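You operate a simulated robot arm through the tools that you are given. There is no shell and no other tool. Be economical: measure what you need, move in short steps, check, and stop when the job is done.

Carry out the task below with a simulated two-armed robot. There is one attempt and no reset: what you move stays moved.

Task
Bench prep for the next panel: free the pendant stop, then move the timer relay along and set 10 s.
Fine: hold the pendant while its red head comes up, stand it between the work board and the spare contactor, within 10 cm of the board; timer on seat No. 2, print toward the bench's edge; the control relay stays. Set down upright: pendant.

It is judged by the outcome, as a careful person would: the job done as asked, and still so three seconds after it is handed in. It fails if anything else is knocked over, pushed out of place, dropped, spilled or broken.

Robot
Two 7-joint arms with two-finger parallel grippers on one trunk, on a base that drives. Base frame: it is fixed to the floor where the robot stands at the start and does not move with it; the origin is under the middle of the robot, x ahead of it, y to its left, z up. Readings come in m, degrees, newtons and seconds.
The left shoulder is at the start at [0.06, 0.189, 1.253], the right one opposite. With the tool pointing down near the work surface each hand reaches from about 0.1 to 0.64 m from the robot's upright axis, wherever it stands, measured 20 degrees to its own side. Places, roughly: bench rail seat No. 2 [0.7, 0, 0.9]; pendant stop [0.5, 0, 1]; timer relay dial [0.7, 0.1, 1]. Payload 3.43 kg a hand.
Tool frame (each hand has its own): the origin (TCP) lies between the finger pads and is the grasp point; the fingertips stand 0.03 m ahead of it; z points along the fingers, y is the line along which they close. The gripper opens to 0.094 m. The fingers are 0.028 m wide and 0.01 m thick; the gripper's body (0.05 by 0.096 m) begins 0.055 m behind the TCP.
Orientation is that of the tool frame in the base frame, as a unit quaternion [w, x, y, z]. With the fingers straight down and closing along the base's y, the tool's x points along the base's -x, its y along +y and its z along -z.

Tools
- The arms move only by the tool step_arm. It takes "left_targets", "right_targets" or both (then of equal length, played together; a hand with none holds still); each is a list that holds one entry, the list of rows, each a list of 7 numbers: the shift along the base's x, y, z in m, then the turn, a rotation vector about the base's x, y, z in degrees, then the closure in counts, from 0 (fully open) to 255 (shut). In form: [[[tx, ty, tz, wx, wy, wz, fingers], ...]]. A call has 1 to 10 rows; each row shifts and turns the commanded pose from where the row before left it. Rows are played at 5 a second. More than 0.05 m and 8.6 degrees between two rows, or a gripper value outside its range, and nothing of the call is played. A pose out of reach is approached as far as the arm can. The call stops where the force on the tool passes 40 N (or 10 N more than at its start, if that is more) or the arm is blocked; 0.2 s more then pass. Each finger travels about 0.153 m/s and halts on what it meets, pressing with about 41 N; the grip force reading is that of the motor and also rises with nothing between the fingers. The clock runs only during rows and for 0.2 s after the last one: add rows that do not move to give the fingers time. The reply holds the time, the measured pose of the TCP, the force on the tool along the base axes, the opening and the grip force, in the units named above and with some noise, with the torque about the TCP (base axes, N m) and any sound that the robot's microphone picked up.
- Cameras (640 x 400 px; columns grow to the right, rows downward): "scene" is now at [0.0092, 0.0003, 1.7926]; the picture's right is [0.03, -1.00, 0.00], its down [-0.85, -0.02, -0.53] and it looks along [0.53, 0.02, -0.85] (base axes); focal length 263 px, centre (320, 200). "left" rides on the left gripper at [0.076, -0.014, -0.103] in its tool frame; the picture's right is [0.18, 0.98, 0.00], its down [-0.75, 0.14, -0.64] and it looks along [-0.63, 0.12, 0.77] (tool axes); focal length 243 px, centre (320, 200). "right" rides on the right gripper at [0.076, 0.014, -0.102] in its tool frame; the picture's right is [-0.18, 0.98, 0.00], its down [-0.75, -0.14, -0.64] and it looks along [-0.63, -0.12, 0.77] (tool axes); focal length 243 px, centre (320, 200). There is no depth. A picture from a camera that has moved, and an enlarged one, comes with that camera's place and axes in the base frame and with its lens.
- capture(camera): a new picture of that camera. No time passes.
- move_column(by): slides the trunk up (or, below 0, down) by that many m; the arms and the scene camera ride with it, the base frame stays. It gives what a move gives, with no picture.
- steer(legs): drives the robot by 1 to 6 legs, each [ahead, left, turn to the left] in m, m and degrees, along the robot's own axes; the way and the turn of a leg run together, so that a leg with both is an arc; at most 1.5 m and 180 degrees a leg. The arms and the cameras ride along, it lands a little off, and it stops where it bumps. It gives what a move gives.
- pan_tilt(pan, tilt): turns the head with the scene camera to pan (to the left, within 86 degrees either way) and tilt (down, from -29 to 69), counted from straight ahead of the robot. It gives what a move gives.
- enlarge(camera, box): a new picture of the part [left, top, right, bottom] of that camera's present view, enlarged. No time passes.
- sign_off(): hands the job in; it is judged then, once.

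Go step by step. Nothing tells you exact positions but the pictures and the camera data: compare them with the known pose of the tool, close in by small moves and look again before you grip or let go. The budget is 120 turns and 88 pictures, counting those below and the enlarged ones. Unless the task says otherwise, let go and move clear before handing in, and close with one line.

The tools are called after "Emit:" as name(argument=value, ...) on one line, values as JSON. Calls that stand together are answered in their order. step_arm: Moves the arms, as the interface text tells. Its arguments: {"type":"object","properties":{"left_targets":{"type":"array"},"right_targets":{"type":"array"}},"required":[]} The other tools are called the same way: move_column (by) slides the trunk up or down; steer (legs) drives the base; pan_tilt (pan, tilt) turns the head that bears the scene camera; capture (camera) takes a picture; enlarge (camera, box) takes an enlarged picture of a part of a camera's view; sign_off () hands the job in.

At the start:

```text
time_s: 0.0
left_eef_pos: [0.3752, 0.1749, 1.2526]
left_ee_rot: [0.0, 0.001, 1.0, 0.001]
left_ft_force: [-0.5, -0.4, -0.7]
left_ft_torque: [-0.05, 0.03, -0.03]
left_opening: 0.094
left_grasp_force: 0.1
right_eef_pos: [0.3299, -0.1185, 1.273]
right_ee_rot: [0.0, 0.0, 1.0, 0.001]
right_ft_force: [-0.2, -0.2, -0.5]
right_ft_torque: [0.01, -0.01, 0.03]
right_opening: 0.0939
right_grasp_force: 0.0
trunk travel left (down, up): [-0.925, 0.065]
robot x, y, heading: [0.0014, 0.0029, 0.2]
head pan, tilt: [1.7, 58.2]
```

scene: 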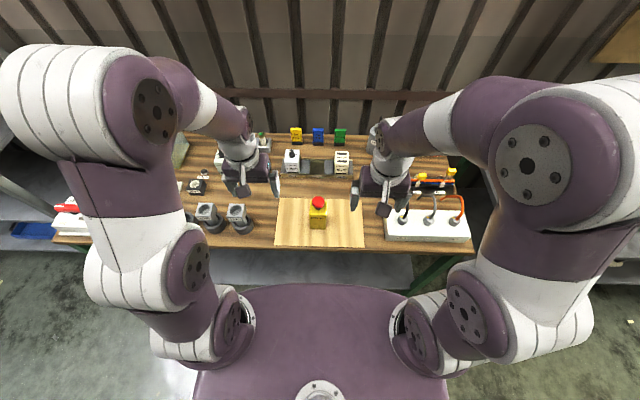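
right: 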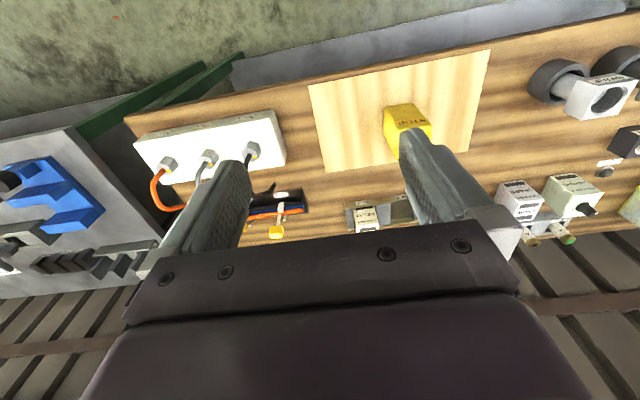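
left: 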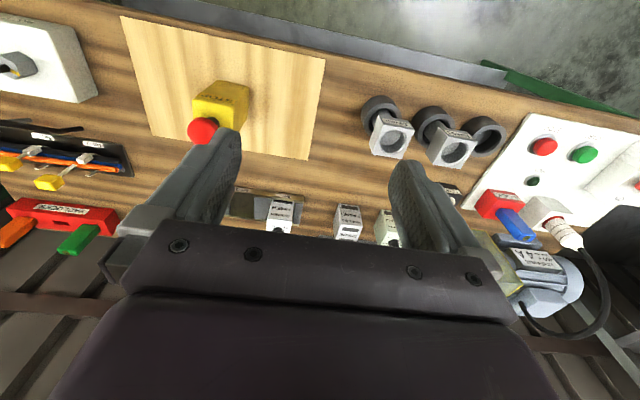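

I see the bench with a pendant stop (yellow box, red head) on a light work board and a rail behind it with relays. I'll enlarge the scene to identify things.

Emit:
enlarge(camera="scene", box=[170, 120, 330, 250])

Emit:
enlarge(camera="scene", box=[260, 120, 480, 250])

Emit:
enlarge(camera="scene", box=[270, 140, 370, 200])

```text
3.08 times, centred on (250, 185) of scene
camera zoom: at [0.0092, 0.0003, 1.7926], right [0.03, -1.0, 0.0], down [-0.85, -0.02, -0.53], along [0.53, 0.02, -0.85], focal length 810 px, centre (535, 246)
```

zoom: 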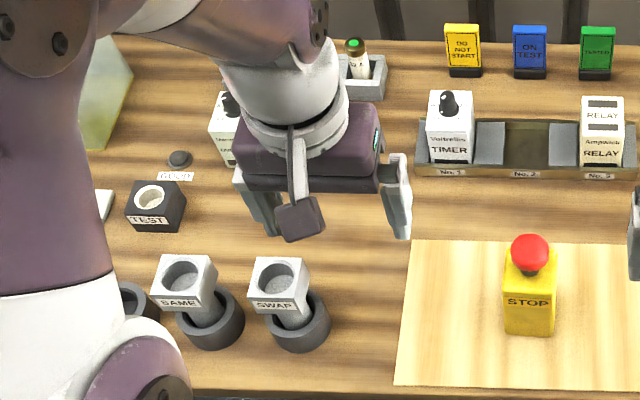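

```text
2.91 times, centred on (370, 185) of scene
camera zoom: at [0.0092, 0.0003, 1.7926], right [0.03, -1.0, 0.0], down [-0.85, -0.02, -0.53], along [0.53, 0.02, -0.85], focal length 766 px, centre (174, 244)
```

zoom: 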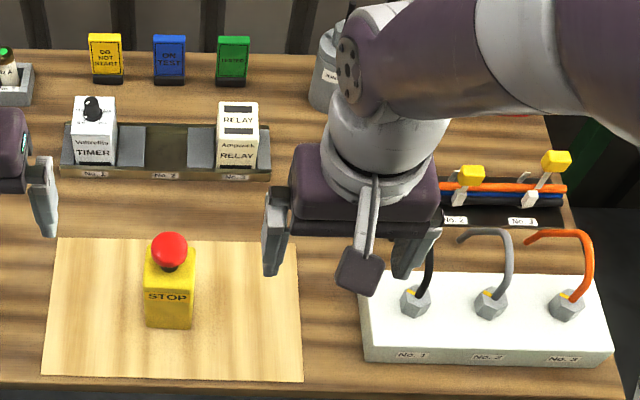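

```text
6.40 times, centred on (320, 170) of scene
camera zoom: at [0.0092, 0.0003, 1.7926], right [0.03, -1.0, 0.0], down [-0.85, -0.02, -0.53], along [0.53, 0.02, -0.85], focal length 1686 px, centre (320, 392)
```

zoom: 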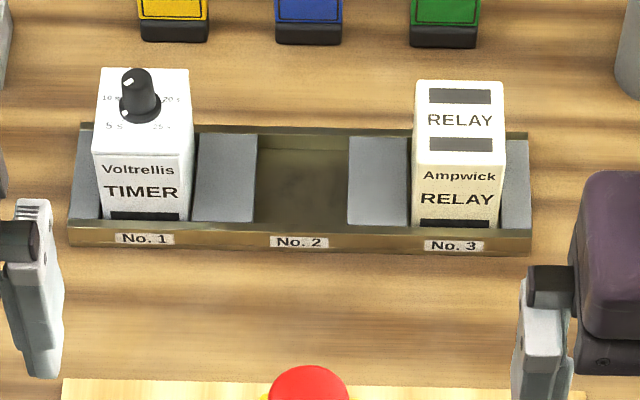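

The timer is in seat No. 1, the relay in No. 3, and No. 2 is empty. I still need to find the spare contactor; I'll enlarge the hand views.

Emit:
enlarge(camera="left", box=[340, 80, 640, 290])

Emit:
enlarge(camera="right", box=[440, 30, 640, 250])

Emit:
enlarge(camera="left", box=[0, 10, 340, 260])

```text
1.90 times, centred on (490, 185) of left
camera zoom: at [0.2986, 0.1599, 1.3541], right [-0.18, 0.98, 0.0], down [0.75, 0.14, 0.64], along [0.63, 0.12, -0.77], focal length 462 px, centre (-4, 229)
```

zoom: 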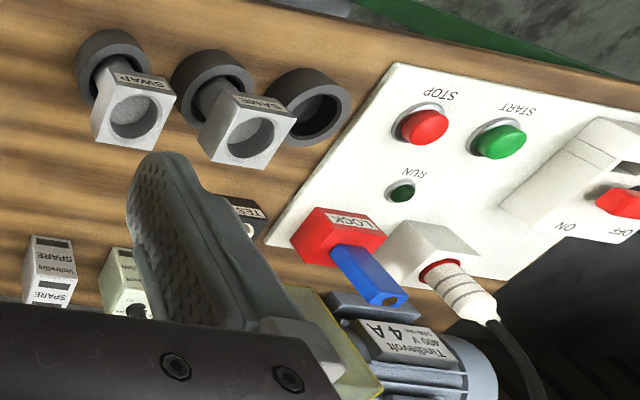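

```text
1.82 times, centred on (540, 140) of right
camera zoom: at [0.2519, -0.1052, 1.3752], right [0.18, 0.98, 0.0], down [0.75, -0.14, 0.64], along [0.63, -0.12, -0.77], focal length 441 px, centre (-80, 309)
```

zoom: 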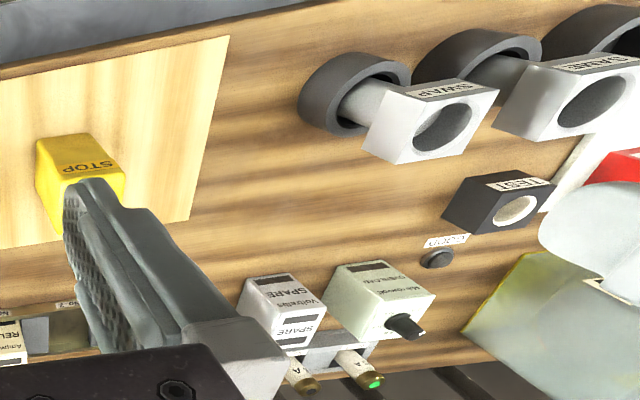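

```text
1.60 times, centred on (170, 135) of left
camera zoom: at [0.2986, 0.1599, 1.3541], right [-0.18, 0.98, 0.0], down [0.75, 0.14, 0.64], along [0.63, 0.12, -0.77], focal length 388 px, centre (560, 304)
```

zoom: 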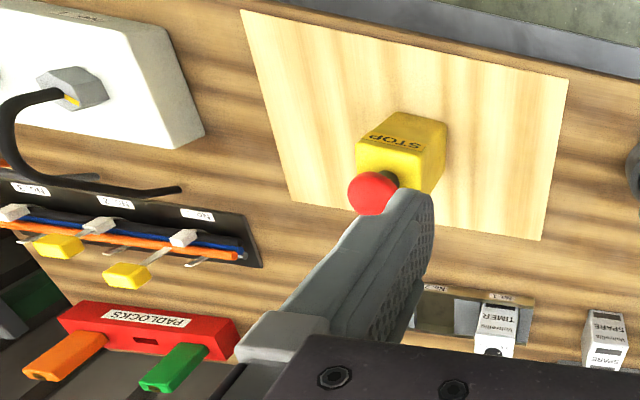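

The spare contactor ("Voltrellis SPARE") stands to the left of the rail near (0.70, 0.46), and the board's left edge is near y = 0.19. Next I look closely at the pendant head and timer dial.

Emit:
enlarge(camera="scene", box=[300, 190, 340, 235])

Emit:
enlarge(camera="scene", box=[280, 146, 305, 162])

Emit:
step_arm(left_targets=[[[0, 0.04, 0.02, 0, 0, 0, 0], [0, 0.04, 0.02, 0, 0, 0, 0], [-0.02, 0.04, 0.02, 0, 0, 0, 0], [-0.04, 0.04, 0.02, 0, 0, 0, 0], [-0.04, 0.02, 0.02, 0, 0, 0, 0]]], right_targets=[[[0, -0.04, 0.02, 0, 0, 0, 0], [0, -0.04, 0.02, 0, 0, 0, 0], [0, -0.04, 0.02, 0, 0, 0, 0], [-0.04, -0.04, 0.02, 0, 0, 0, 0], [-0.04, -0.02, 0.02, 0, 0, 0, 0]]])

Emit:
capture(camera="scene")

```text
8.89 times, centred on (320, 212) of scene
camera zoom: at [0.0092, 0.0003, 1.7926], right [0.03, -1.0, 0.0], down [-0.85, -0.02, -0.53], along [0.53, 0.02, -0.85], focal length 2341 px, centre (320, 89)
```

zoom: 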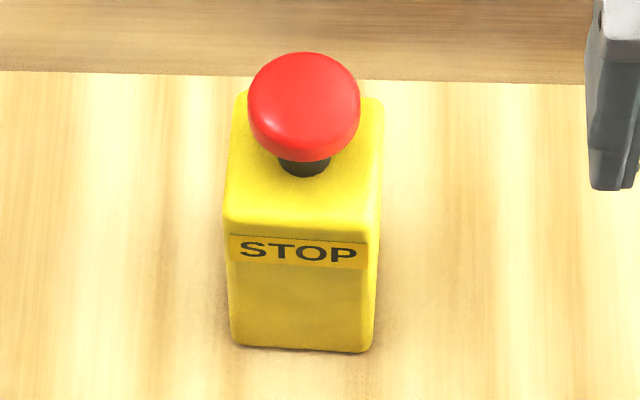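

```text
16.00 times, centred on (292, 154) of scene
camera zoom: at [0.0092, 0.0003, 1.7926], right [0.03, -1.0, 0.0], down [-0.85, -0.02, -0.53], along [0.53, 0.02, -0.85], focal length 4214 px, centre (760, 936)
```

zoom: 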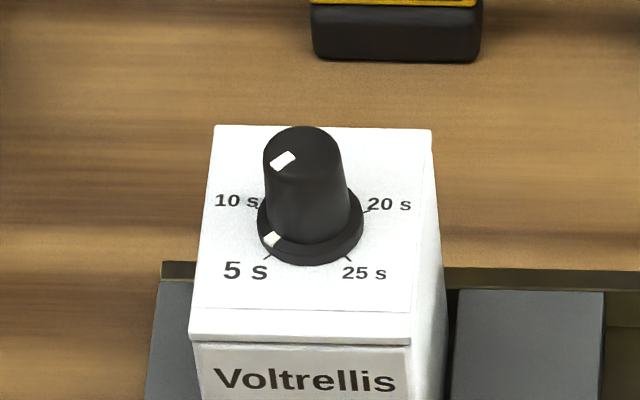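

```text
refused: row 4 steps farther than a row can; nothing moved
```

```text
76 pictures are left
camera scene: at [0.0092, 0.0003, 1.7926], right [0.03, -1.0, 0.0], down [-0.85, -0.02, -0.53], along [0.53, 0.02, -0.85], focal length 263 px, centre (320, 200)
```

scene: 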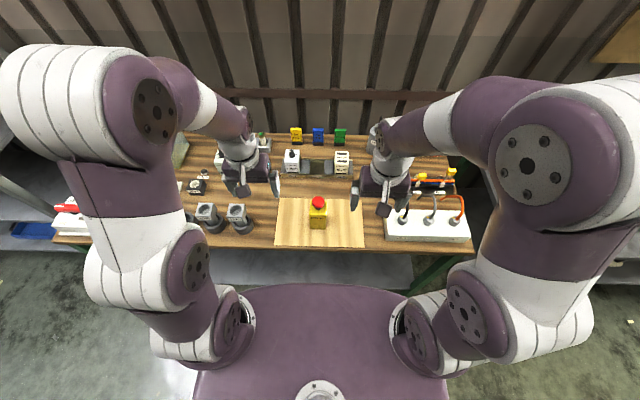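

The dial points near 5 s, with 10 s about 60° further clockwise. The arm move was refused because its steps were too big, so I retry it smaller to clear the view.

Emit:
step_arm(left_targets=[[[0, 0.04, 0.02, 0, 0, 0, 0], [0, 0.04, 0.02, 0, 0, 0, 0], [-0.02, 0.04, 0.02, 0, 0, 0, 0], [-0.04, 0.02, 0.01, 0, 0, 0, 0], [-0.04, 0.02, 0.01, 0, 0, 0, 0]]], right_targets=[[[0, -0.04, 0.02, 0, 0, 0, 0], [0, -0.04, 0.02, 0, 0, 0, 0], [0, -0.04, 0.02, 0, 0, 0, 0], [-0.04, -0.02, 0.01, 0, 0, 0, 0], [-0.04, -0.02, 0.01, 0, 0, 0, 0]]])

Emit:
pan_tilt(pan=0, tilt=69)

Emit:
capture(camera="scene")

Emit:
capture(camera="left")

Emit:
capture(camera="right")

```text
time_s: 1.2
left_eef_pos: [0.2726, 0.3342, 1.3325]
left_ee_rot: [0.001, 0.0, 1.0, 0.0]
left_ft_force: [-0.1, -0.7, 0.2]
left_ft_torque: [0.0, 0.01, 0.0]
left_opening: 0.0938
left_grasp_force: 0.0
right_eef_pos: [0.2614, -0.2891, 1.3418]
right_ee_rot: [0.001, 0.0, 1.0, 0.001]
right_ft_force: [0.4, -0.7, 0.0]
right_ft_torque: [0.0, -0.02, 0.01]
right_opening: 0.0942
right_grasp_force: 0.1
right hand out of reach, approached as far as the arm can: row 5
trunk travel left (down, up): [-0.925, 0.065]
robot x, y, heading: [-0.0034, -0.0005, -0.1]
head pan, tilt: [1.7, 58.2]
```

```text
time_s: 1.9
left_eef_pos: [0.2759, 0.3358, 1.3326]
left_ee_rot: [0.0, 0.001, 1.0, 0.0]
left_ft_force: [0.4, 0.8, 0.7]
left_ft_torque: [0.01, 0.01, -0.04]
left_opening: 0.0943
left_grasp_force: 0.1
right_eef_pos: [0.2653, -0.2882, 1.3418]
right_ee_rot: [0.001, 0.0, 1.0, 0.0]
right_ft_force: [0.4, -0.4, 0.2]
right_ft_torque: [0.0, 0.0, -0.01]
right_opening: 0.0941
right_grasp_force: 0.1
trunk travel left (down, up): [-0.925, 0.065]
robot x, y, heading: [0.0008, -0.0018, 0.0]
head pan, tilt: [0.0, 68.8]
```

```text
75 pictures are left
camera scene: at [-0.0033, -0.002, 1.7811], right [0.0, -1.0, 0.0], down [-0.93, 0.0, -0.36], along [0.36, 0.0, -0.93], focal length 263 px, centre (320, 200)
```

scene: 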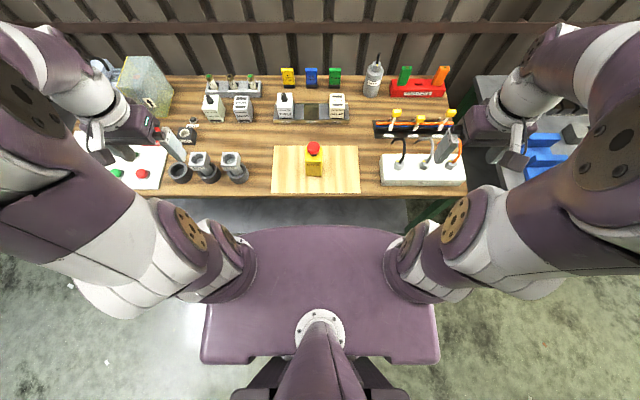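

```text
74 pictures are left
camera left: at [0.1999, 0.3201, 1.4342], right [-0.18, 0.98, 0.0], down [0.75, 0.14, 0.64], along [0.63, 0.12, -0.77], focal length 243 px, centre (320, 200)
```

left: 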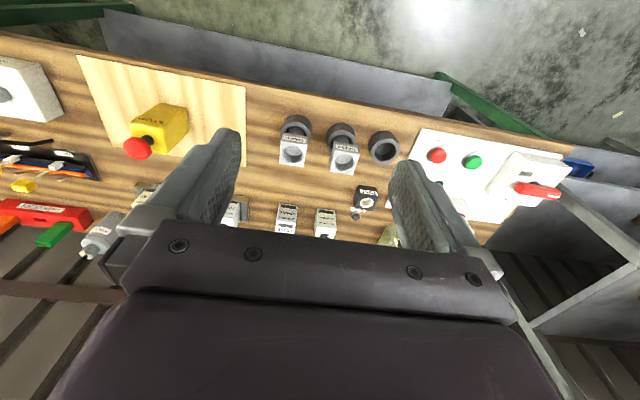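

```text
73 pictures are left
camera right: at [0.1895, -0.2742, 1.4434], right [0.18, 0.98, 0.0], down [0.75, -0.14, 0.64], along [0.63, -0.12, -0.77], focal length 243 px, centre (320, 200)
```

right: 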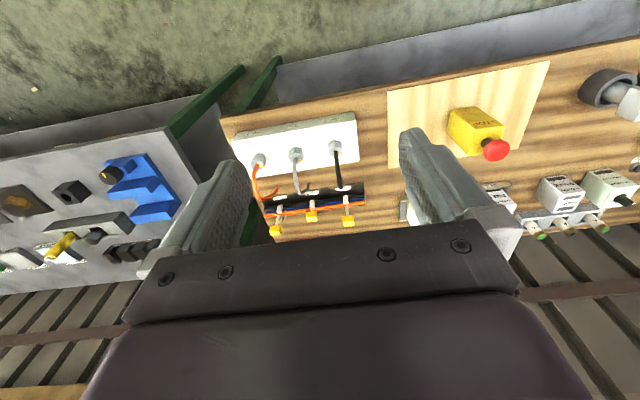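

The bench front edge is near x = 0.36, and the seats near x = 0.71 are out of tool-down reach from here. I drive forward 0.12 m with the arms held high.

Emit:
steer(legs=[[0.12, 0, 0]])

Emit:
capture(camera="scene")

```text
time_s: 3.2
left_eef_pos: [0.3918, 0.3348, 1.3316]
left_ee_rot: [0.001, 0.0, 1.0, 0.0]
left_ft_force: [-0.9, 0.6, 0.4]
left_ft_torque: [-0.02, -0.01, 0.01]
left_opening: 0.0939
left_grasp_force: 0.0
right_eef_pos: [0.3827, -0.2875, 1.3417]
right_ee_rot: [0.001, -0.001, 1.0, 0.0]
right_ft_force: [0.2, -0.3, 0.3]
right_ft_torque: [0.01, -0.01, 0.0]
right_opening: 0.0939
right_grasp_force: 0.0
trunk travel left (down, up): [-0.925, 0.065]
robot x, y, heading: [0.1217, -0.0031, -0.3]
head pan, tilt: [0.0, 68.8]
```

```text
72 pictures are left
camera scene: at [0.1132, -0.0018, 1.7811], right [0.0, -1.0, 0.0], down [-0.93, 0.0, -0.36], along [0.36, 0.0, -0.93], focal length 263 px, centre (320, 200)
```

scene: 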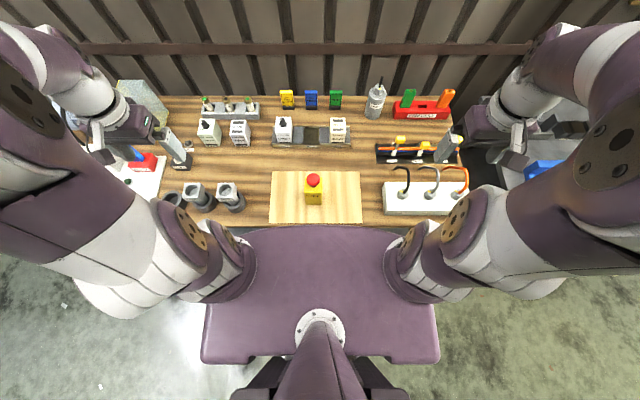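

The drive went fine with no bump. Now a magnified view to measure the pendant and surroundings.

Emit:
enlarge(camera="scene", box=[290, 165, 340, 215])

Emit:
enlarge(camera="scene", box=[180, 110, 300, 220])

Emit:
capture(camera="right")

```text
8.00 times, centred on (315, 190) of scene
camera zoom: at [0.1132, -0.0018, 1.7811], right [0.0, -1.0, 0.0], down [-0.93, 0.0, -0.36], along [0.36, 0.0, -0.93], focal length 2107 px, centre (360, 280)
```

zoom: 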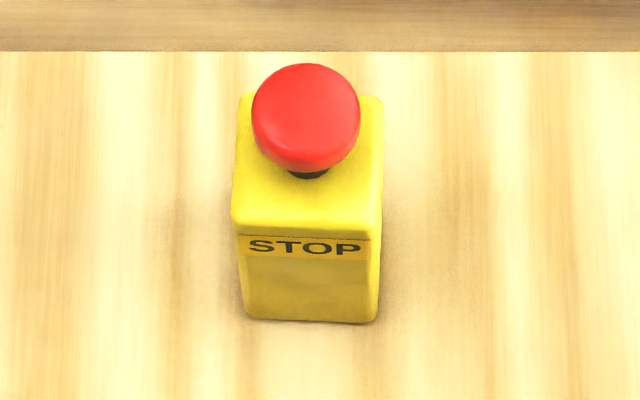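

```text
3.64 times, centred on (240, 165) of scene
camera zoom: at [0.1132, -0.0018, 1.7811], right [0.0, -1.0, 0.0], down [-0.93, 0.0, -0.36], along [0.36, 0.0, -0.93], focal length 958 px, centre (611, 327)
```

zoom: 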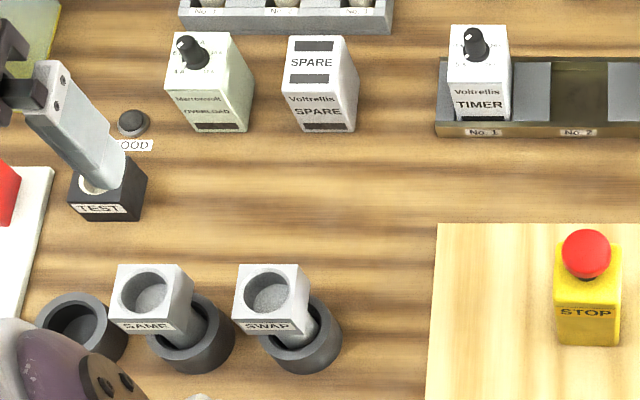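

```text
69 pictures are left
camera right: at [0.3068, -0.2741, 1.4439], right [0.18, 0.98, 0.0], down [0.75, -0.14, 0.64], along [0.63, -0.12, -0.77], focal length 243 px, centre (320, 200)
```

right: 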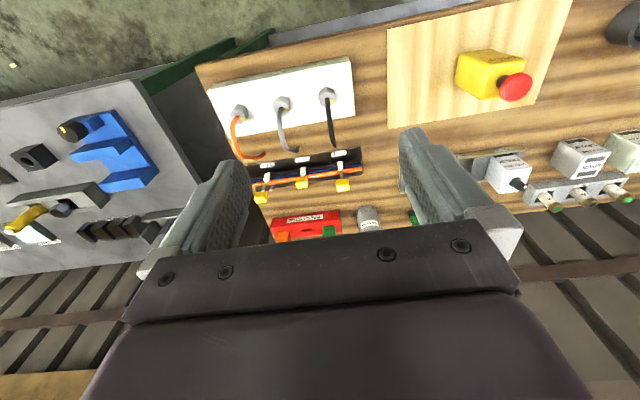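

Triangulating: the pendant body is about 6×6 cm, centred near (0.477, 0.020), with its top near z 0.985 and the head at z 1.013. The left hand will hold the body from the left at a 45° tilt while the right hand turns the head from above. First I turn both hands up high.

Emit:
step_arm(left_targets=[[[0.0085, 0, -0.01, 0, 0, -8.5, 0], [0.0085, 0, -0.01, 0, 0, -8.5, 0], [0.0085, 0, -0.01, 0, 0, -8.5, 0], [0.0085, 0, -0.01, 0, 0, -8.5, 0], [0.0085, 0, -0.01, 0, 0, -8.5, 0], [0.0085, 0, -0.01, 0, 0, -8.5, 0], [0.0085, 0, -0.01, 0, 0, -8.5, 0], [0.0085, 0, -0.01, 0, 0, -8.5, 0], [0.0085, 0, -0.01, 0, 0, -8.5, 0], [0.0085, 0, -0.01, 0, 0, -8.5, 0]]], right_targets=[[[0.01, 0.015, -0.01, 0, 0, 8.5, 0], [0.01, 0.015, -0.01, 0, 0, 8.5, 0], [0.01, 0.015, -0.01, 0, 0, 8.5, 0], [0.01, 0.015, -0.01, 0, 0, 8.5, 0], [0.01, 0.015, -0.01, 0, 0, 8.5, 0], [0.01, 0.015, -0.01, 0, 0, 8.5, 0], [0.01, 0.015, -0.01, 0, 0, 8.5, 0], [0.01, 0.015, -0.01, 0, 0, 8.5, 0], [0.01, 0.015, -0.01, 0, 0, 8.5, 0], [0.01, 0.015, -0.01, 0, 0, 8.5, 0]]])

Emit:
step_arm(left_targets=[[[0, -0.01, -0.01, 0, 0, -5, 0], [0, -0.01, -0.01, -7.5, 0, 0, 0], [0, -0.01, -0.01, -7.5, 0, 0, 0], [0, -0.01, -0.01, -7.5, 0, 0, 0], [0, -0.01, -0.01, -7.5, 0, 0, 0], [0, -0.01, -0.01, -7.5, 0, 0, 0], [0, -0.01, -0.01, -7.5, 0, 0, 0]]], right_targets=[[[0, 0, 0, 0, 0, 5, 0], [0, 0, 0, 0, 0, 0, 0], [0, 0, 0, 0, 0, 0, 0], [0, 0, 0, 0, 0, 0, 0], [0, 0, 0, 0, 0, 0, 0], [0, 0, 0, 0, 0, 0, 0], [0, 0, 0, 0, 0, 0, 0]]])

Emit:
capture(camera="scene")

```text
time_s: 5.4
left_eef_pos: [0.4812, 0.3358, 1.2317]
left_ee_rot: [0.0, 0.677, 0.736, 0.0]
left_ft_force: [-0.1, -0.5, -0.4]
left_ft_torque: [0.02, 0.02, -0.01]
left_opening: 0.0939
left_grasp_force: 0.2
right_eef_pos: [0.4869, -0.1371, 1.2422]
right_ee_rot: [0.0, -0.677, 0.736, 0.0]
right_ft_force: [0.1, -0.5, 0.8]
right_ft_torque: [-0.03, -0.01, -0.01]
right_opening: 0.0944
right_grasp_force: 0.0
trunk travel left (down, up): [-0.925, 0.065]
robot x, y, heading: [0.1226, 0.0025, 0.1]
head pan, tilt: [0.0, 68.8]
```

```text
time_s: 7.0
left_eef_pos: [0.4724, 0.2592, 1.1522]
left_ee_rot: [0.266, 0.655, 0.655, -0.267]
left_ft_force: [0.8, 0.1, -0.6]
left_ft_torque: [0.0, 0.02, -0.01]
left_opening: 0.0941
left_grasp_force: 0.1
left hand out of reach, approached as far as the arm can: row 7
right_eef_pos: [0.4872, -0.1368, 1.2423]
right_ee_rot: [0.002, 0.708, -0.706, 0.0]
right_ft_force: [0.4, 0.3, -0.3]
right_ft_torque: [0.02, 0.0, 0.06]
right_opening: 0.0937
right_grasp_force: 0.1
trunk travel left (down, up): [-0.925, 0.065]
robot x, y, heading: [0.1161, -0.0022, 0.1]
head pan, tilt: [0.0, 68.8]
```

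```text
68 pictures are left
camera scene: at [0.1185, 0.0002, 1.7811], right [0.0, -1.0, 0.0], down [-0.93, 0.0, -0.36], along [0.36, 0.0, -0.93], focal length 263 px, centre (320, 200)
```

scene: 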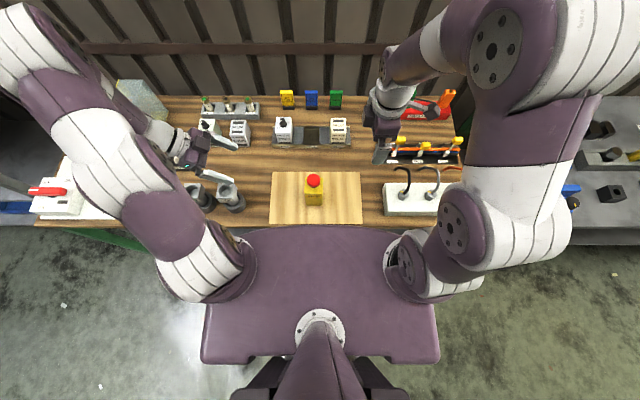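

Both hands reached their orientations, and the left is only marginally at its limit. I bring the left hand to the pre-grasp along its 45° line.

Emit:
step_arm(left_targets=[[[0.001, -0.026, -0.022, 0, 0, 0, 0], [0.001, -0.026, -0.022, 0, 0, 0, 0], [0.001, -0.026, -0.022, 0, 0, 0, 0], [0, -0.026, -0.022, 0, 0, 0, 0], [0, -0.026, -0.022, 0, 0, 0, 0]]])

Emit:
capture(camera="left")

Emit:
capture(camera="scene")

```text
time_s: 8.2
left_eef_pos: [0.4758, 0.126, 1.0437]
left_ee_rot: [0.269, 0.653, 0.654, -0.271]
left_ft_force: [-0.3, 0.2, 1.0]
left_ft_torque: [0.0, -0.02, -0.02]
left_opening: 0.0942
left_grasp_force: 0.0
right_eef_pos: [0.4857, -0.1378, 1.2413]
right_ee_rot: [0.0, 0.708, -0.707, 0.0]
right_ft_force: [0.2, 0.8, 0.8]
right_ft_torque: [0.02, 0.02, 0.01]
right_opening: 0.0942
right_grasp_force: 0.1
trunk travel left (down, up): [-0.925, 0.065]
robot x, y, heading: [0.1213, -0.0041, 0.4]
head pan, tilt: [0.0, 68.8]
```

```text
67 pictures are left
camera left: at [0.4614, 0.2518, 1.0616], right [0.98, 0.13, -0.13], down [0.14, -0.08, 0.99], along [0.12, -0.99, -0.1], focal length 243 px, centre (320, 200)
```

left: 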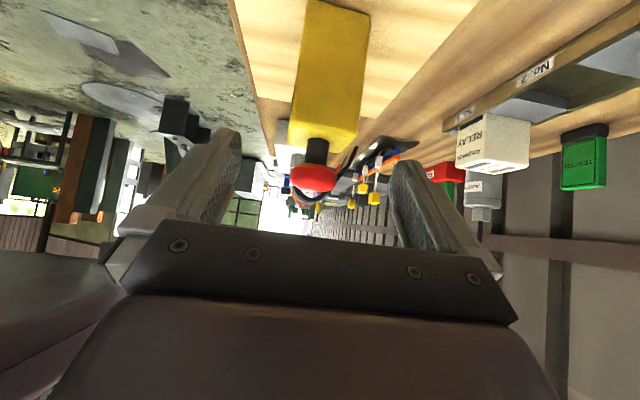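

```text
66 pictures are left
camera scene: at [0.1172, -0.0024, 1.7811], right [0.0, -1.0, 0.0], down [-0.93, 0.0, -0.36], along [0.36, 0.0, -0.93], focal length 263 px, centre (320, 200)
```

scene: 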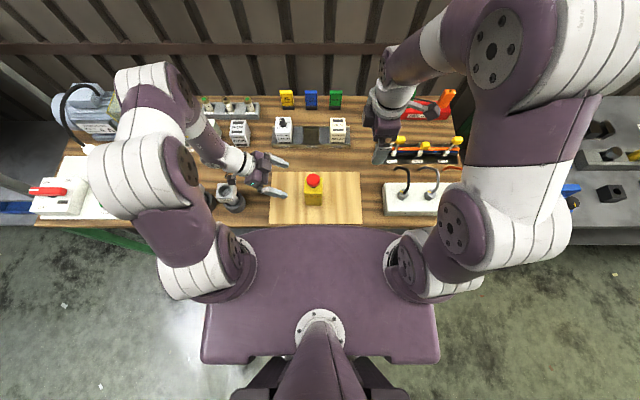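

The pendant's left-view position agrees: body centre x ≈ 0.480, table ≈ 0.863. I advance the left hand to straddle the body.

Emit:
step_arm(left_targets=[[[0.002, -0.01, -0.03, 0, 0, 0, 0], [0.002, -0.015, -0.02, 0, 0, 0, 0], [0, -0.02, -0.02, 0, 0, 0, 0], [0, -0.02, -0.02, 0, 0, 0, 0], [0, -0.021, -0.017, 0, 0, 0, 0]]])

Emit:
enlarge(camera="scene", box=[240, 140, 370, 240])

Emit:
capture(camera="left")

```text
time_s: 9.4
left_eef_pos: [0.4779, 0.0407, 0.9381]
left_ee_rot: [0.27, 0.653, 0.654, -0.271]
left_ft_force: [0.3, -0.3, 0.4]
left_ft_torque: [0.02, 0.03, -0.01]
left_opening: 0.0939
left_grasp_force: 0.0
right_eef_pos: [0.4855, -0.139, 1.2425]
right_ee_rot: [0.0, 0.707, -0.707, 0.0]
right_ft_force: [1.1, -0.3, -0.1]
right_ft_torque: [-0.01, -0.01, 0.01]
right_opening: 0.0939
right_grasp_force: 0.0
trunk travel left (down, up): [-0.925, 0.065]
robot x, y, heading: [0.1187, 0.0032, -0.0]
head pan, tilt: [0.0, 68.8]
```

```text
4.00 times, centred on (305, 190) of scene
camera zoom: at [0.1166, -0.0028, 1.7811], right [0.0, -1.0, 0.0], down [-0.93, 0.0, -0.36], along [0.36, 0.0, -0.93], focal length 1054 px, centre (380, 240)
```

zoom: 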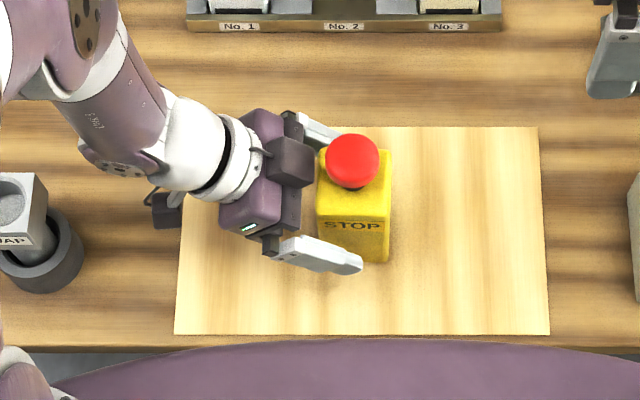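

```text
64 pictures are left
camera left: at [0.4641, 0.1668, 0.9565], right [0.98, 0.13, -0.13], down [0.14, -0.08, 0.99], along [0.12, -0.99, -0.1], focal length 243 px, centre (320, 200)
```

left: 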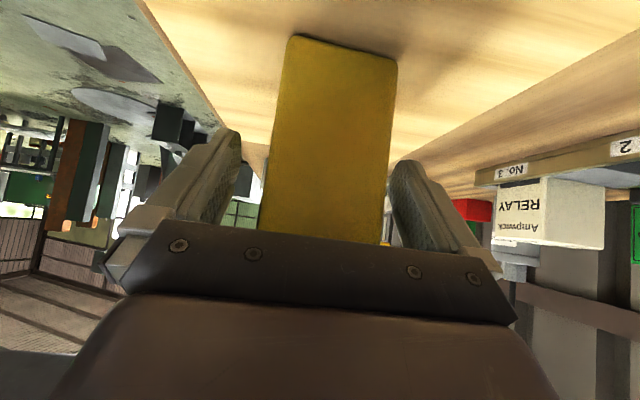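

The body sits within the fingers, a couple of mm toward +x. I shift by 2 mm and close the left hand.

Emit:
step_arm(left_targets=[[[0.0025, 0, 0, 0, 0, 0, 60], [0, 0, 0, 0, 0, 0, 90], [0, 0, 0, 0, 0, 0, 140], [0, 0, 0, 0, 0, 0, 140]]])

Emit:
enlarge(camera="scene", box=[240, 140, 370, 240])

```text
time_s: 10.4
left_eef_pos: [0.4801, 0.0419, 0.9377]
left_ee_rot: [0.271, 0.653, 0.654, -0.271]
left_ft_force: [-0.7, 1.6, 1.4]
left_ft_torque: [-0.2, -0.01, -0.06]
left_opening: 0.0667
left_grasp_force: 41.3
right_eef_pos: [0.4847, -0.1379, 1.2419]
right_ee_rot: [-0.001, 0.707, -0.707, -0.001]
right_ft_force: [0.3, -0.7, 0.0]
right_ft_torque: [-0.01, 0.01, 0.0]
right_opening: 0.094
right_grasp_force: 0.1
trunk travel left (down, up): [-0.925, 0.065]
robot x, y, heading: [0.118, 0.0009, -0.0]
head pan, tilt: [0.0, 68.8]
```

```text
4.00 times, centred on (305, 190) of scene
camera zoom: at [0.1157, -0.0015, 1.7811], right [0.0, -1.0, 0.0], down [-0.93, 0.0, -0.36], along [0.36, 0.0, -0.93], focal length 1054 px, centre (380, 240)
```

zoom: 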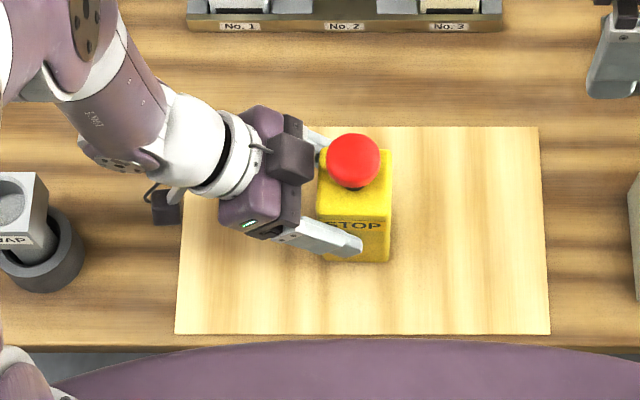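

The pendant is held firmly (6.7 cm wide). Now I bring the right hand over the head at (0.483, 0.020).

Emit:
step_arm(right_targets=[[[0, 0.04, -0.02, 0, 0, 0, 0], [0, 0.04, -0.02, 0, 0, 0, 0], [0, 0.04, -0.02, 0, 0, 0, 0], [-0.002, 0.038, -0.02, 0, 0, 0, 0], [0, 0, -0.03, 0, 0, 0, 0], [0, 0, -0.03, 0, 0, 0, 0]]])

Emit:
capture(camera="right")

Emit:
enlarge(camera="scene", box=[240, 140, 370, 240])

```text
time_s: 11.8
left_eef_pos: [0.4804, 0.0426, 0.9382]
left_ee_rot: [0.27, 0.653, 0.654, -0.27]
left_ft_force: [-0.1, 1.9, 3.1]
left_ft_torque: [-0.04, 0.2, -0.12]
left_opening: 0.0665
left_grasp_force: 41.3
right_eef_pos: [0.4831, 0.0188, 1.1006]
right_ee_rot: [0.001, 0.707, -0.707, 0.0]
right_ft_force: [0.1, -0.1, 0.5]
right_ft_torque: [-0.01, 0.0, 0.02]
right_opening: 0.094
right_grasp_force: 0.1
trunk travel left (down, up): [-0.925, 0.065]
robot x, y, heading: [0.1199, -0.0024, 0.1]
head pan, tilt: [0.0, 68.8]
```

```text
62 pictures are left
camera right: at [0.4684, -0.0564, 1.2027], right [-0.98, 0.18, 0.0], down [0.14, 0.75, 0.64], along [0.12, 0.63, -0.77], focal length 243 px, centre (320, 200)
```

right: 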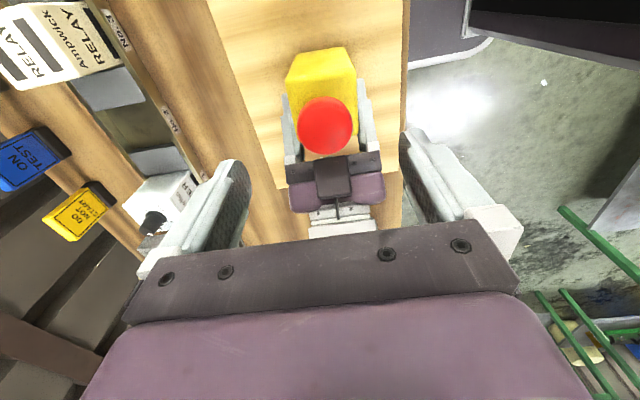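

```text
4.00 times, centred on (305, 190) of scene
camera zoom: at [0.1159, -0.0011, 1.7811], right [0.0, -1.0, 0.0], down [-0.93, 0.0, -0.36], along [0.36, 0.0, -0.93], focal length 1054 px, centre (380, 240)
```

zoom: 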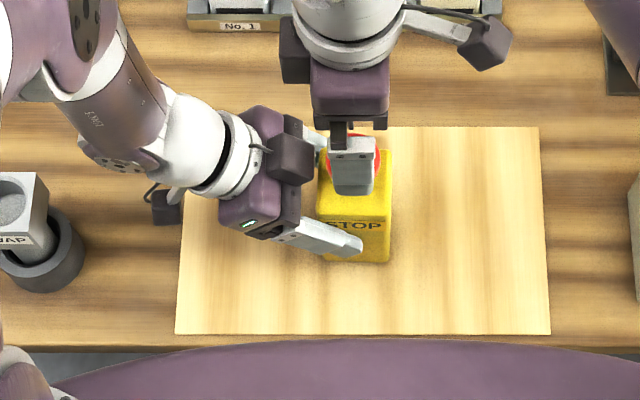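

The head lies at about (0.481, 0.021). I descend so the pads are around the head with tips just above the body top.

Emit:
step_arm(right_targets=[[[-0.001, 0.002, -0.025, 0, 0, 0, 0], [-0.001, 0, -0.025, 0, 0, 0, 0], [0, 0, -0.023, 0, 0, 0, 0], [0, 0, 0, 0, 0, 0, 0]]])

Emit:
capture(camera="right")

```text
time_s: 12.8
left_eef_pos: [0.4801, 0.0421, 0.9386]
left_ee_rot: [0.27, 0.653, 0.654, -0.27]
left_ft_force: [-1.6, 1.5, 1.8]
left_ft_torque: [-0.1, 0.22, -0.14]
left_opening: 0.0664
left_grasp_force: 41.6
right_eef_pos: [0.4813, 0.021, 1.0282]
right_ee_rot: [-0.001, 0.708, -0.706, 0.0]
right_ft_force: [0.5, 0.2, 1.0]
right_ft_torque: [0.03, -0.01, -0.01]
right_opening: 0.0938
right_grasp_force: 0.1
trunk travel left (down, up): [-0.925, 0.065]
robot x, y, heading: [0.1175, -0.0001, -0.0]
head pan, tilt: [0.0, 68.8]
```

```text
60 pictures are left
camera right: at [0.4667, -0.0556, 1.13], right [-0.98, 0.18, 0.0], down [0.14, 0.75, 0.64], along [0.12, 0.63, -0.77], focal length 243 px, centre (320, 200)
```

right: 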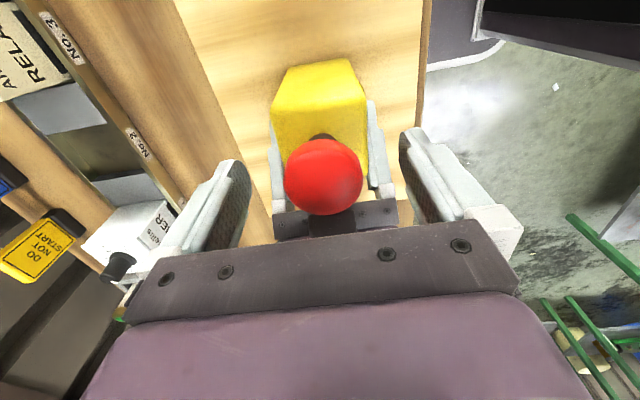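

Centered. I close on the head and then start turning clockwise in small steps.

Emit:
step_arm(right_targets=[[[0, 0, 0, 0, 0, 0, 100], [0, 0, 0, 0, 0, 0, 130], [0, 0, 0, 0, 0, 0, 160], [0, 0, 0, 0, 0, 0, 160]]])

Emit:
step_arm(right_targets=[[[0, 0, 0, 0, 0, -6, 160], [0, 0, 0, 0, 0, -6, 160], [0, 0, 0, 0, 0, -6, 160], [0, 0, 0, 0, 0, -6, 160]]])

Emit:
capture(camera="right")

```text
time_s: 13.8
left_eef_pos: [0.4816, 0.0423, 0.9383]
left_ee_rot: [0.272, 0.653, 0.653, -0.27]
left_ft_force: [8.3, -1.9, -0.3]
left_ft_torque: [0.18, 0.79, -0.03]
left_opening: 0.0665
left_grasp_force: 40.7
right_eef_pos: [0.48, 0.0206, 1.028]
right_ee_rot: [0.001, 0.708, -0.707, 0.0]
right_ft_force: [-10.5, 3.0, 3.8]
right_ft_torque: [0.09, 0.21, 0.15]
right_opening: 0.0419
right_grasp_force: 41.1
trunk travel left (down, up): [-0.925, 0.065]
robot x, y, heading: [0.1211, 0.0038, 0.2]
head pan, tilt: [0.0, 68.8]
```

```text
time_s: 14.8
left_eef_pos: [0.4819, 0.0414, 0.9387]
left_ee_rot: [0.271, 0.653, 0.654, -0.27]
left_ft_force: [13.1, 0.2, -0.1]
left_ft_torque: [0.04, 0.97, -0.41]
left_opening: 0.0664
left_grasp_force: 41.2
right_eef_pos: [0.4817, 0.0213, 1.0282]
right_ee_rot: [-0.001, -0.545, 0.839, 0.001]
right_ft_force: [-14.8, -0.1, 0.0]
right_ft_torque: [-0.03, 0.26, 0.71]
right_opening: 0.0421
right_grasp_force: 40.5
trunk travel left (down, up): [-0.925, 0.065]
robot x, y, heading: [0.1183, 0.0028, 0.1]
head pan, tilt: [0.0, 68.8]
```

```text
59 pictures are left
camera right: at [0.4368, -0.0424, 1.1304], right [-0.82, 0.57, 0.0], down [0.44, 0.63, 0.64], along [0.36, 0.53, -0.77], focal length 243 px, centre (320, 200)
```

right: 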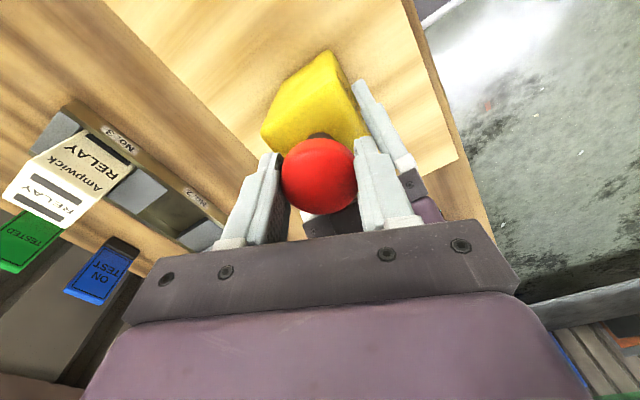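

The hand has turned 24° with about 0.7 N·m of resistance. I continue the turn.

Emit:
step_arm(right_targets=[[[0.001, 0, 0, 0, 0, -6, 160], [0.001, 0, 0, 0, 0, -6, 160], [0, 0, 0, 0, 0, -6, 160], [0, 0, 0, 0, 0, -6, 160]]])

Emit:
enlarge(camera="scene", box=[270, 150, 350, 215])

```text
time_s: 15.8
left_eef_pos: [0.4827, 0.0421, 0.9386]
left_ee_rot: [0.272, 0.652, 0.654, -0.27]
left_ft_force: [33.5, 1.6, -2.6]
left_ft_torque: [0.02, 2.3, -0.52]
left_opening: 0.0664
left_grasp_force: 41.2
right_eef_pos: [0.4814, 0.0201, 1.0269]
right_ee_rot: [-0.003, -0.358, 0.934, 0.0]
right_ft_force: [-34.4, -1.3, 4.3]
right_ft_torque: [-0.17, 0.66, 1.17]
right_opening: 0.0418
right_grasp_force: 41.3
trunk travel left (down, up): [-0.925, 0.065]
robot x, y, heading: [0.1238, 0.0004, 0.0]
head pan, tilt: [0.0, 68.8]
```

```text
6.15 times, centred on (310, 182) of scene
camera zoom: at [0.1162, -0.0017, 1.7811], right [0.0, -1.0, 0.0], down [-0.93, 0.0, -0.36], along [0.36, 0.0, -0.93], focal length 1621 px, centre (382, 308)
```

zoom: 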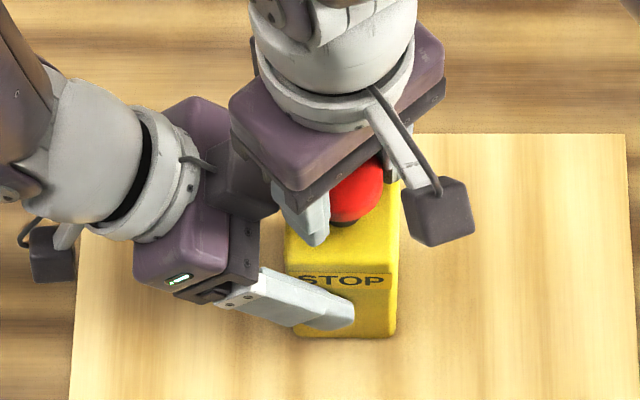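

My x-shift went the wrong way and added side load. I take it back and continue turning a little while watching the torque.

Emit:
step_arm(right_targets=[[[-0.0015, 0, 0, 0, 0, 0, 160], [-0.0015, 0, 0, 0, 0, 0, 160], [0, 0, 0, 0, 0, 0, 160]]])

Emit:
capture(camera="right")

```text
time_s: 16.6
left_eef_pos: [0.4806, 0.0422, 0.9387]
left_ee_rot: [0.271, 0.653, 0.654, -0.271]
left_ft_force: [20.7, 19.5, 15.6]
left_ft_torque: [-1.49, 0.75, 0.16]
left_opening: 0.0664
left_grasp_force: 40.7
right_eef_pos: [0.4801, 0.02, 1.0299]
right_ee_rot: [-0.001, -0.359, 0.933, 0.0]
right_ft_force: [-17.0, -19.1, -3.5]
right_ft_torque: [-0.96, 0.12, 0.33]
right_opening: 0.0422
right_grasp_force: 40.4
trunk travel left (down, up): [-0.925, 0.065]
robot x, y, heading: [0.1245, 0.003, 0.3]
head pan, tilt: [0.0, 68.8]
```

```text
57 pictures are left
camera right: at [0.414, -0.0199, 1.1309], right [-0.52, 0.85, 0.0], down [0.66, 0.4, 0.64], along [0.55, 0.33, -0.77], focal length 243 px, centre (320, 200)
```

right: 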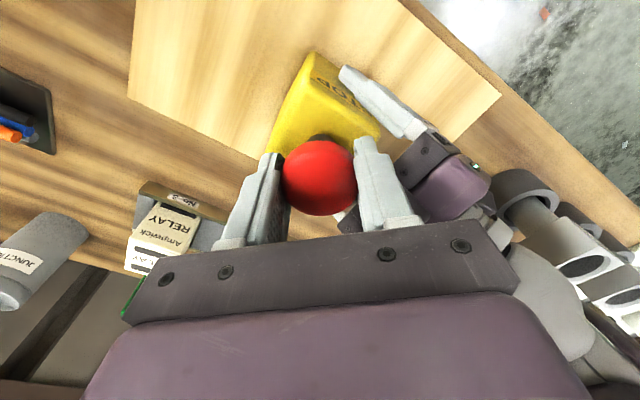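

Side loads suggest the hands may be brushing each other. I open the right hand, rise clear and check the head.

Emit:
step_arm(right_targets=[[[0, 0, 0, 0, 0, 0, 60], [0, 0, 0, 0, 0, 0, 0], [0, 0, 0.03, 0, 0, 0, 0], [0, -0.01, 0.04, 0, 0, 0, 0], [0, -0.03, 0.03, 0, 0, 0, 0], [0, -0.04, 0.02, 0, 0, 0, 0]]])

Emit:
enlarge(camera="scene", box=[270, 150, 350, 215])

Emit:
capture(camera="right")

```text
time_s: 16.8
left_eef_pos: [0.4777, 0.0426, 0.9381]
left_ee_rot: [0.27, 0.654, 0.652, -0.272]
left_ft_force: [-14.3, 33.7, 10.0]
left_ft_torque: [-3.04, -2.02, -0.04]
left_opening: 0.0664
left_grasp_force: 40.6
right_eef_pos: [0.4796, 0.018, 1.0279]
right_ee_rot: [-0.003, -0.358, 0.934, -0.002]
right_ft_force: [18.6, -30.8, 0.3]
right_ft_torque: [-0.42, -0.28, -0.18]
right_opening: 0.052
right_grasp_force: 0.1
trunk travel left (down, up): [-0.925, 0.065]
robot x, y, heading: [0.1196, -0.0011, 0.2]
head pan, tilt: [0.0, 68.8]
stopped in row 1 (left hand): the force on the tool passed its limit at 51 N (the readings are from after the stop); the commanded pose is now the measured one
```

```text
6.15 times, centred on (310, 182) of scene
camera zoom: at [0.1154, -0.0016, 1.7813], right [0.0, -1.0, 0.0], down [-0.93, 0.0, -0.36], along [0.36, 0.0, -0.93], focal length 1621 px, centre (382, 308)
```

zoom: 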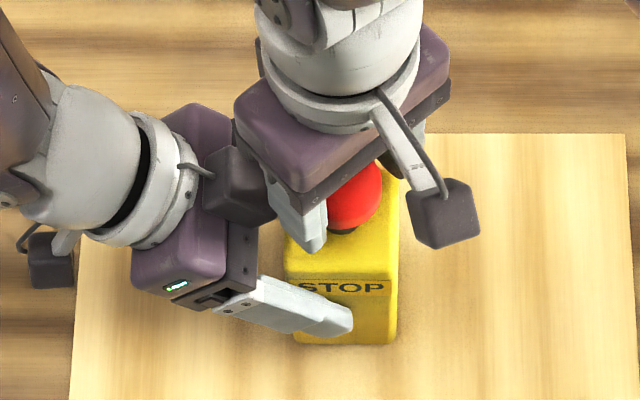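

```text
55 pictures are left
camera right: at [0.4144, -0.0219, 1.1307], right [-0.52, 0.85, 0.0], down [0.66, 0.4, 0.64], along [0.55, 0.33, -0.77], focal length 243 px, centre (320, 200)
```

right: 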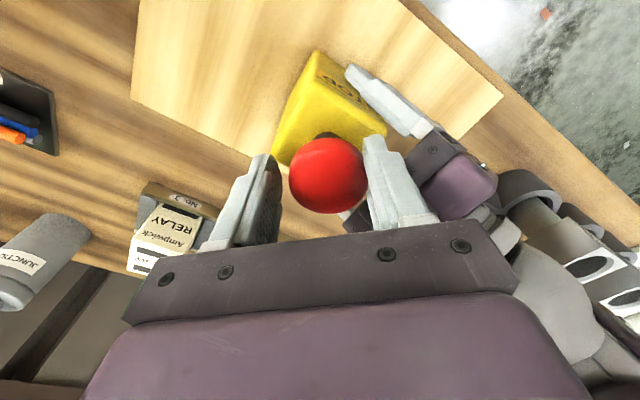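

The right finger on the left side is caught against a housing on top of the left gripper. Without opening further, I lift the right hand straight up.

Emit:
step_arm(right_targets=[[[0, 0, 0.01, 0, 0, 0, 114], [0, 0, 0.015, 0, 0, 0, 114], [0, -0.001, 0.02, 0, 0, 0, 114], [0, -0.01, 0.03, 0, 0, 0, 100], [0, -0.03, 0.03, 0, 0, 0, 0], [0, -0.04, 0.02, 0, 0, 0, 0]]])

Emit:
enlarge(camera="scene", box=[270, 150, 350, 215])

Emit:
capture(camera="right")

```text
time_s: 18.2
left_eef_pos: [0.4808, 0.0411, 0.9391]
left_ee_rot: [0.271, 0.654, 0.652, -0.273]
left_ft_force: [2.4, 1.0, 4.6]
left_ft_torque: [-0.39, -0.58, 0.2]
left_opening: 0.0663
left_grasp_force: 40.9
right_eef_pos: [0.479, -0.0645, 1.1556]
right_ee_rot: [-0.001, -0.359, 0.933, -0.001]
right_ft_force: [-0.2, -0.1, -0.1]
right_ft_torque: [-0.02, 0.04, 0.0]
right_opening: 0.0941
right_grasp_force: 0.2
trunk travel left (down, up): [-0.925, 0.065]
robot x, y, heading: [0.1223, -0.0005, 0.2]
head pan, tilt: [0.0, 68.8]
```

```text
6.15 times, centred on (310, 182) of scene
camera zoom: at [0.1153, -0.003, 1.7811], right [0.0, -1.0, 0.0], down [-0.93, 0.0, -0.36], along [0.36, 0.0, -0.93], focal length 1621 px, centre (382, 308)
```

zoom: 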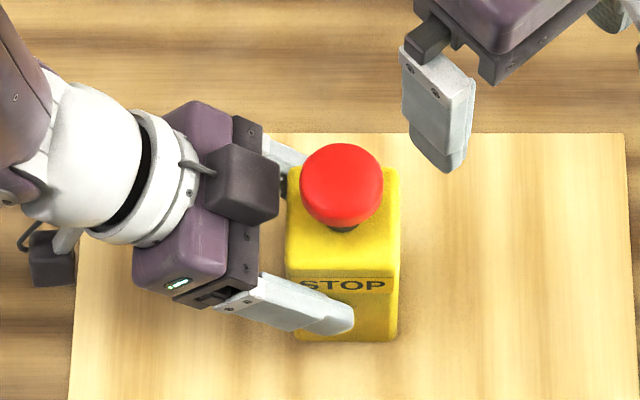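

```text
53 pictures are left
camera right: at [0.4132, -0.1044, 1.2572], right [-0.52, 0.85, 0.0], down [0.66, 0.4, 0.64], along [0.55, 0.33, -0.77], focal length 243 px, centre (320, 200)
```

right: 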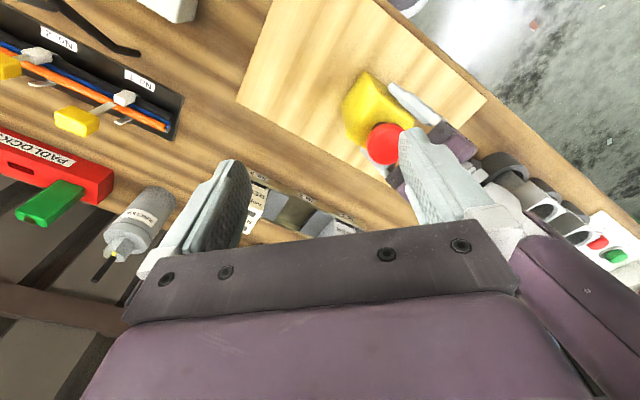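

The head has not risen yet. I reorient the right hand further round so that a full clockwise turn keeps clear of the left gripper's housing.

Emit:
step_arm(right_targets=[[[0, 0, 0, 0, 0, 8.5, 0], [0, 0, 0, 0, 0, 8.5, 0], [0, 0, 0, 0, 0, 8.5, 0], [0, 0, 0, 0, 0, 8.5, 0], [0, 0, 0, 0, 0, 8.5, 0], [0, 0, 0, 0, 0, 8.5, 0], [0, 0, 0, 0, 0, 8.5, 0], [0, 0, 0, 0, 0, 8.5, 0], [0, 0, 0, 0, 0, 8.5, 0], [0, 0, 0, 0, 0, 8.5, 0]]])

Emit:
step_arm(right_targets=[[[0, 0.04, 0, 0, 0, 5, 0], [0.002, 0.045, 0, 0, 0, 0, 0], [0, 0, -0.03, 0, 0, 0, 0], [0, 0, -0.03, 0, 0, 0, 0], [0, 0, -0.02, 0, 0, 0, 0]]])

Emit:
capture(camera="right")

Emit:
enlarge(camera="scene", box=[270, 150, 350, 215])

```text
time_s: 20.4
left_eef_pos: [0.4795, 0.0413, 0.939]
left_ee_rot: [0.27, 0.654, 0.652, -0.272]
left_ft_force: [-0.1, -1.5, 5.9]
left_ft_torque: [-0.56, -0.34, -0.07]
left_opening: 0.0658
left_grasp_force: 41.2
right_eef_pos: [0.4795, -0.0607, 1.1536]
right_ee_rot: [0.001, 0.896, -0.445, 0.001]
right_ft_force: [-0.5, 0.1, 0.2]
right_ft_torque: [-0.03, -0.03, 0.02]
right_opening: 0.0938
right_grasp_force: 0.2
trunk travel left (down, up): [-0.925, 0.065]
robot x, y, heading: [0.1186, -0.0014, 0.1]
head pan, tilt: [0.0, 68.8]
```

```text
time_s: 21.6
left_eef_pos: [0.479, 0.0423, 0.9394]
left_ee_rot: [0.271, 0.653, 0.653, -0.272]
left_ft_force: [-1.2, 1.5, 3.6]
left_ft_torque: [-0.22, -0.18, 0.04]
left_opening: 0.0661
left_grasp_force: 41.0
right_eef_pos: [0.4852, 0.0253, 1.0752]
right_ee_rot: [0.0, 0.913, -0.407, 0.002]
right_ft_force: [-0.1, -0.1, 0.8]
right_ft_torque: [0.01, 0.01, 0.03]
right_opening: 0.0939
right_grasp_force: 0.1
trunk travel left (down, up): [-0.925, 0.065]
robot x, y, heading: [0.1194, 0.0011, 0.3]
head pan, tilt: [0.0, 68.8]
```

```text
52 pictures are left
camera right: at [0.5241, -0.0419, 1.1766], right [-0.85, -0.52, 0.0], down [-0.4, 0.66, 0.64], along [-0.33, 0.55, -0.77], focal length 243 px, centre (320, 200)
```

right: 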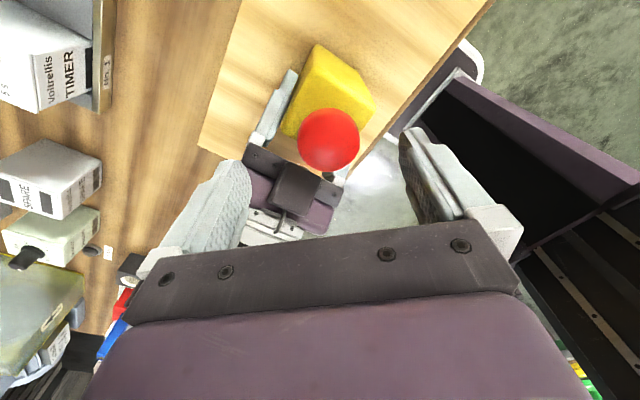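

```text
6.15 times, centred on (310, 182) of scene
camera zoom: at [0.1155, -0.001, 1.7811], right [0.0, -1.0, 0.0], down [-0.93, 0.0, -0.36], along [0.36, 0.0, -0.93], focal length 1621 px, centre (382, 308)
```

zoom: 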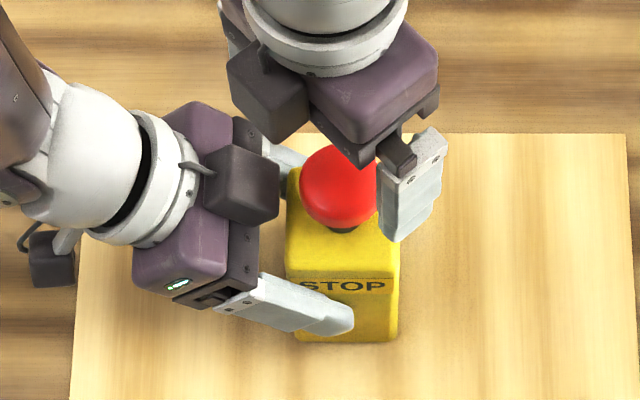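

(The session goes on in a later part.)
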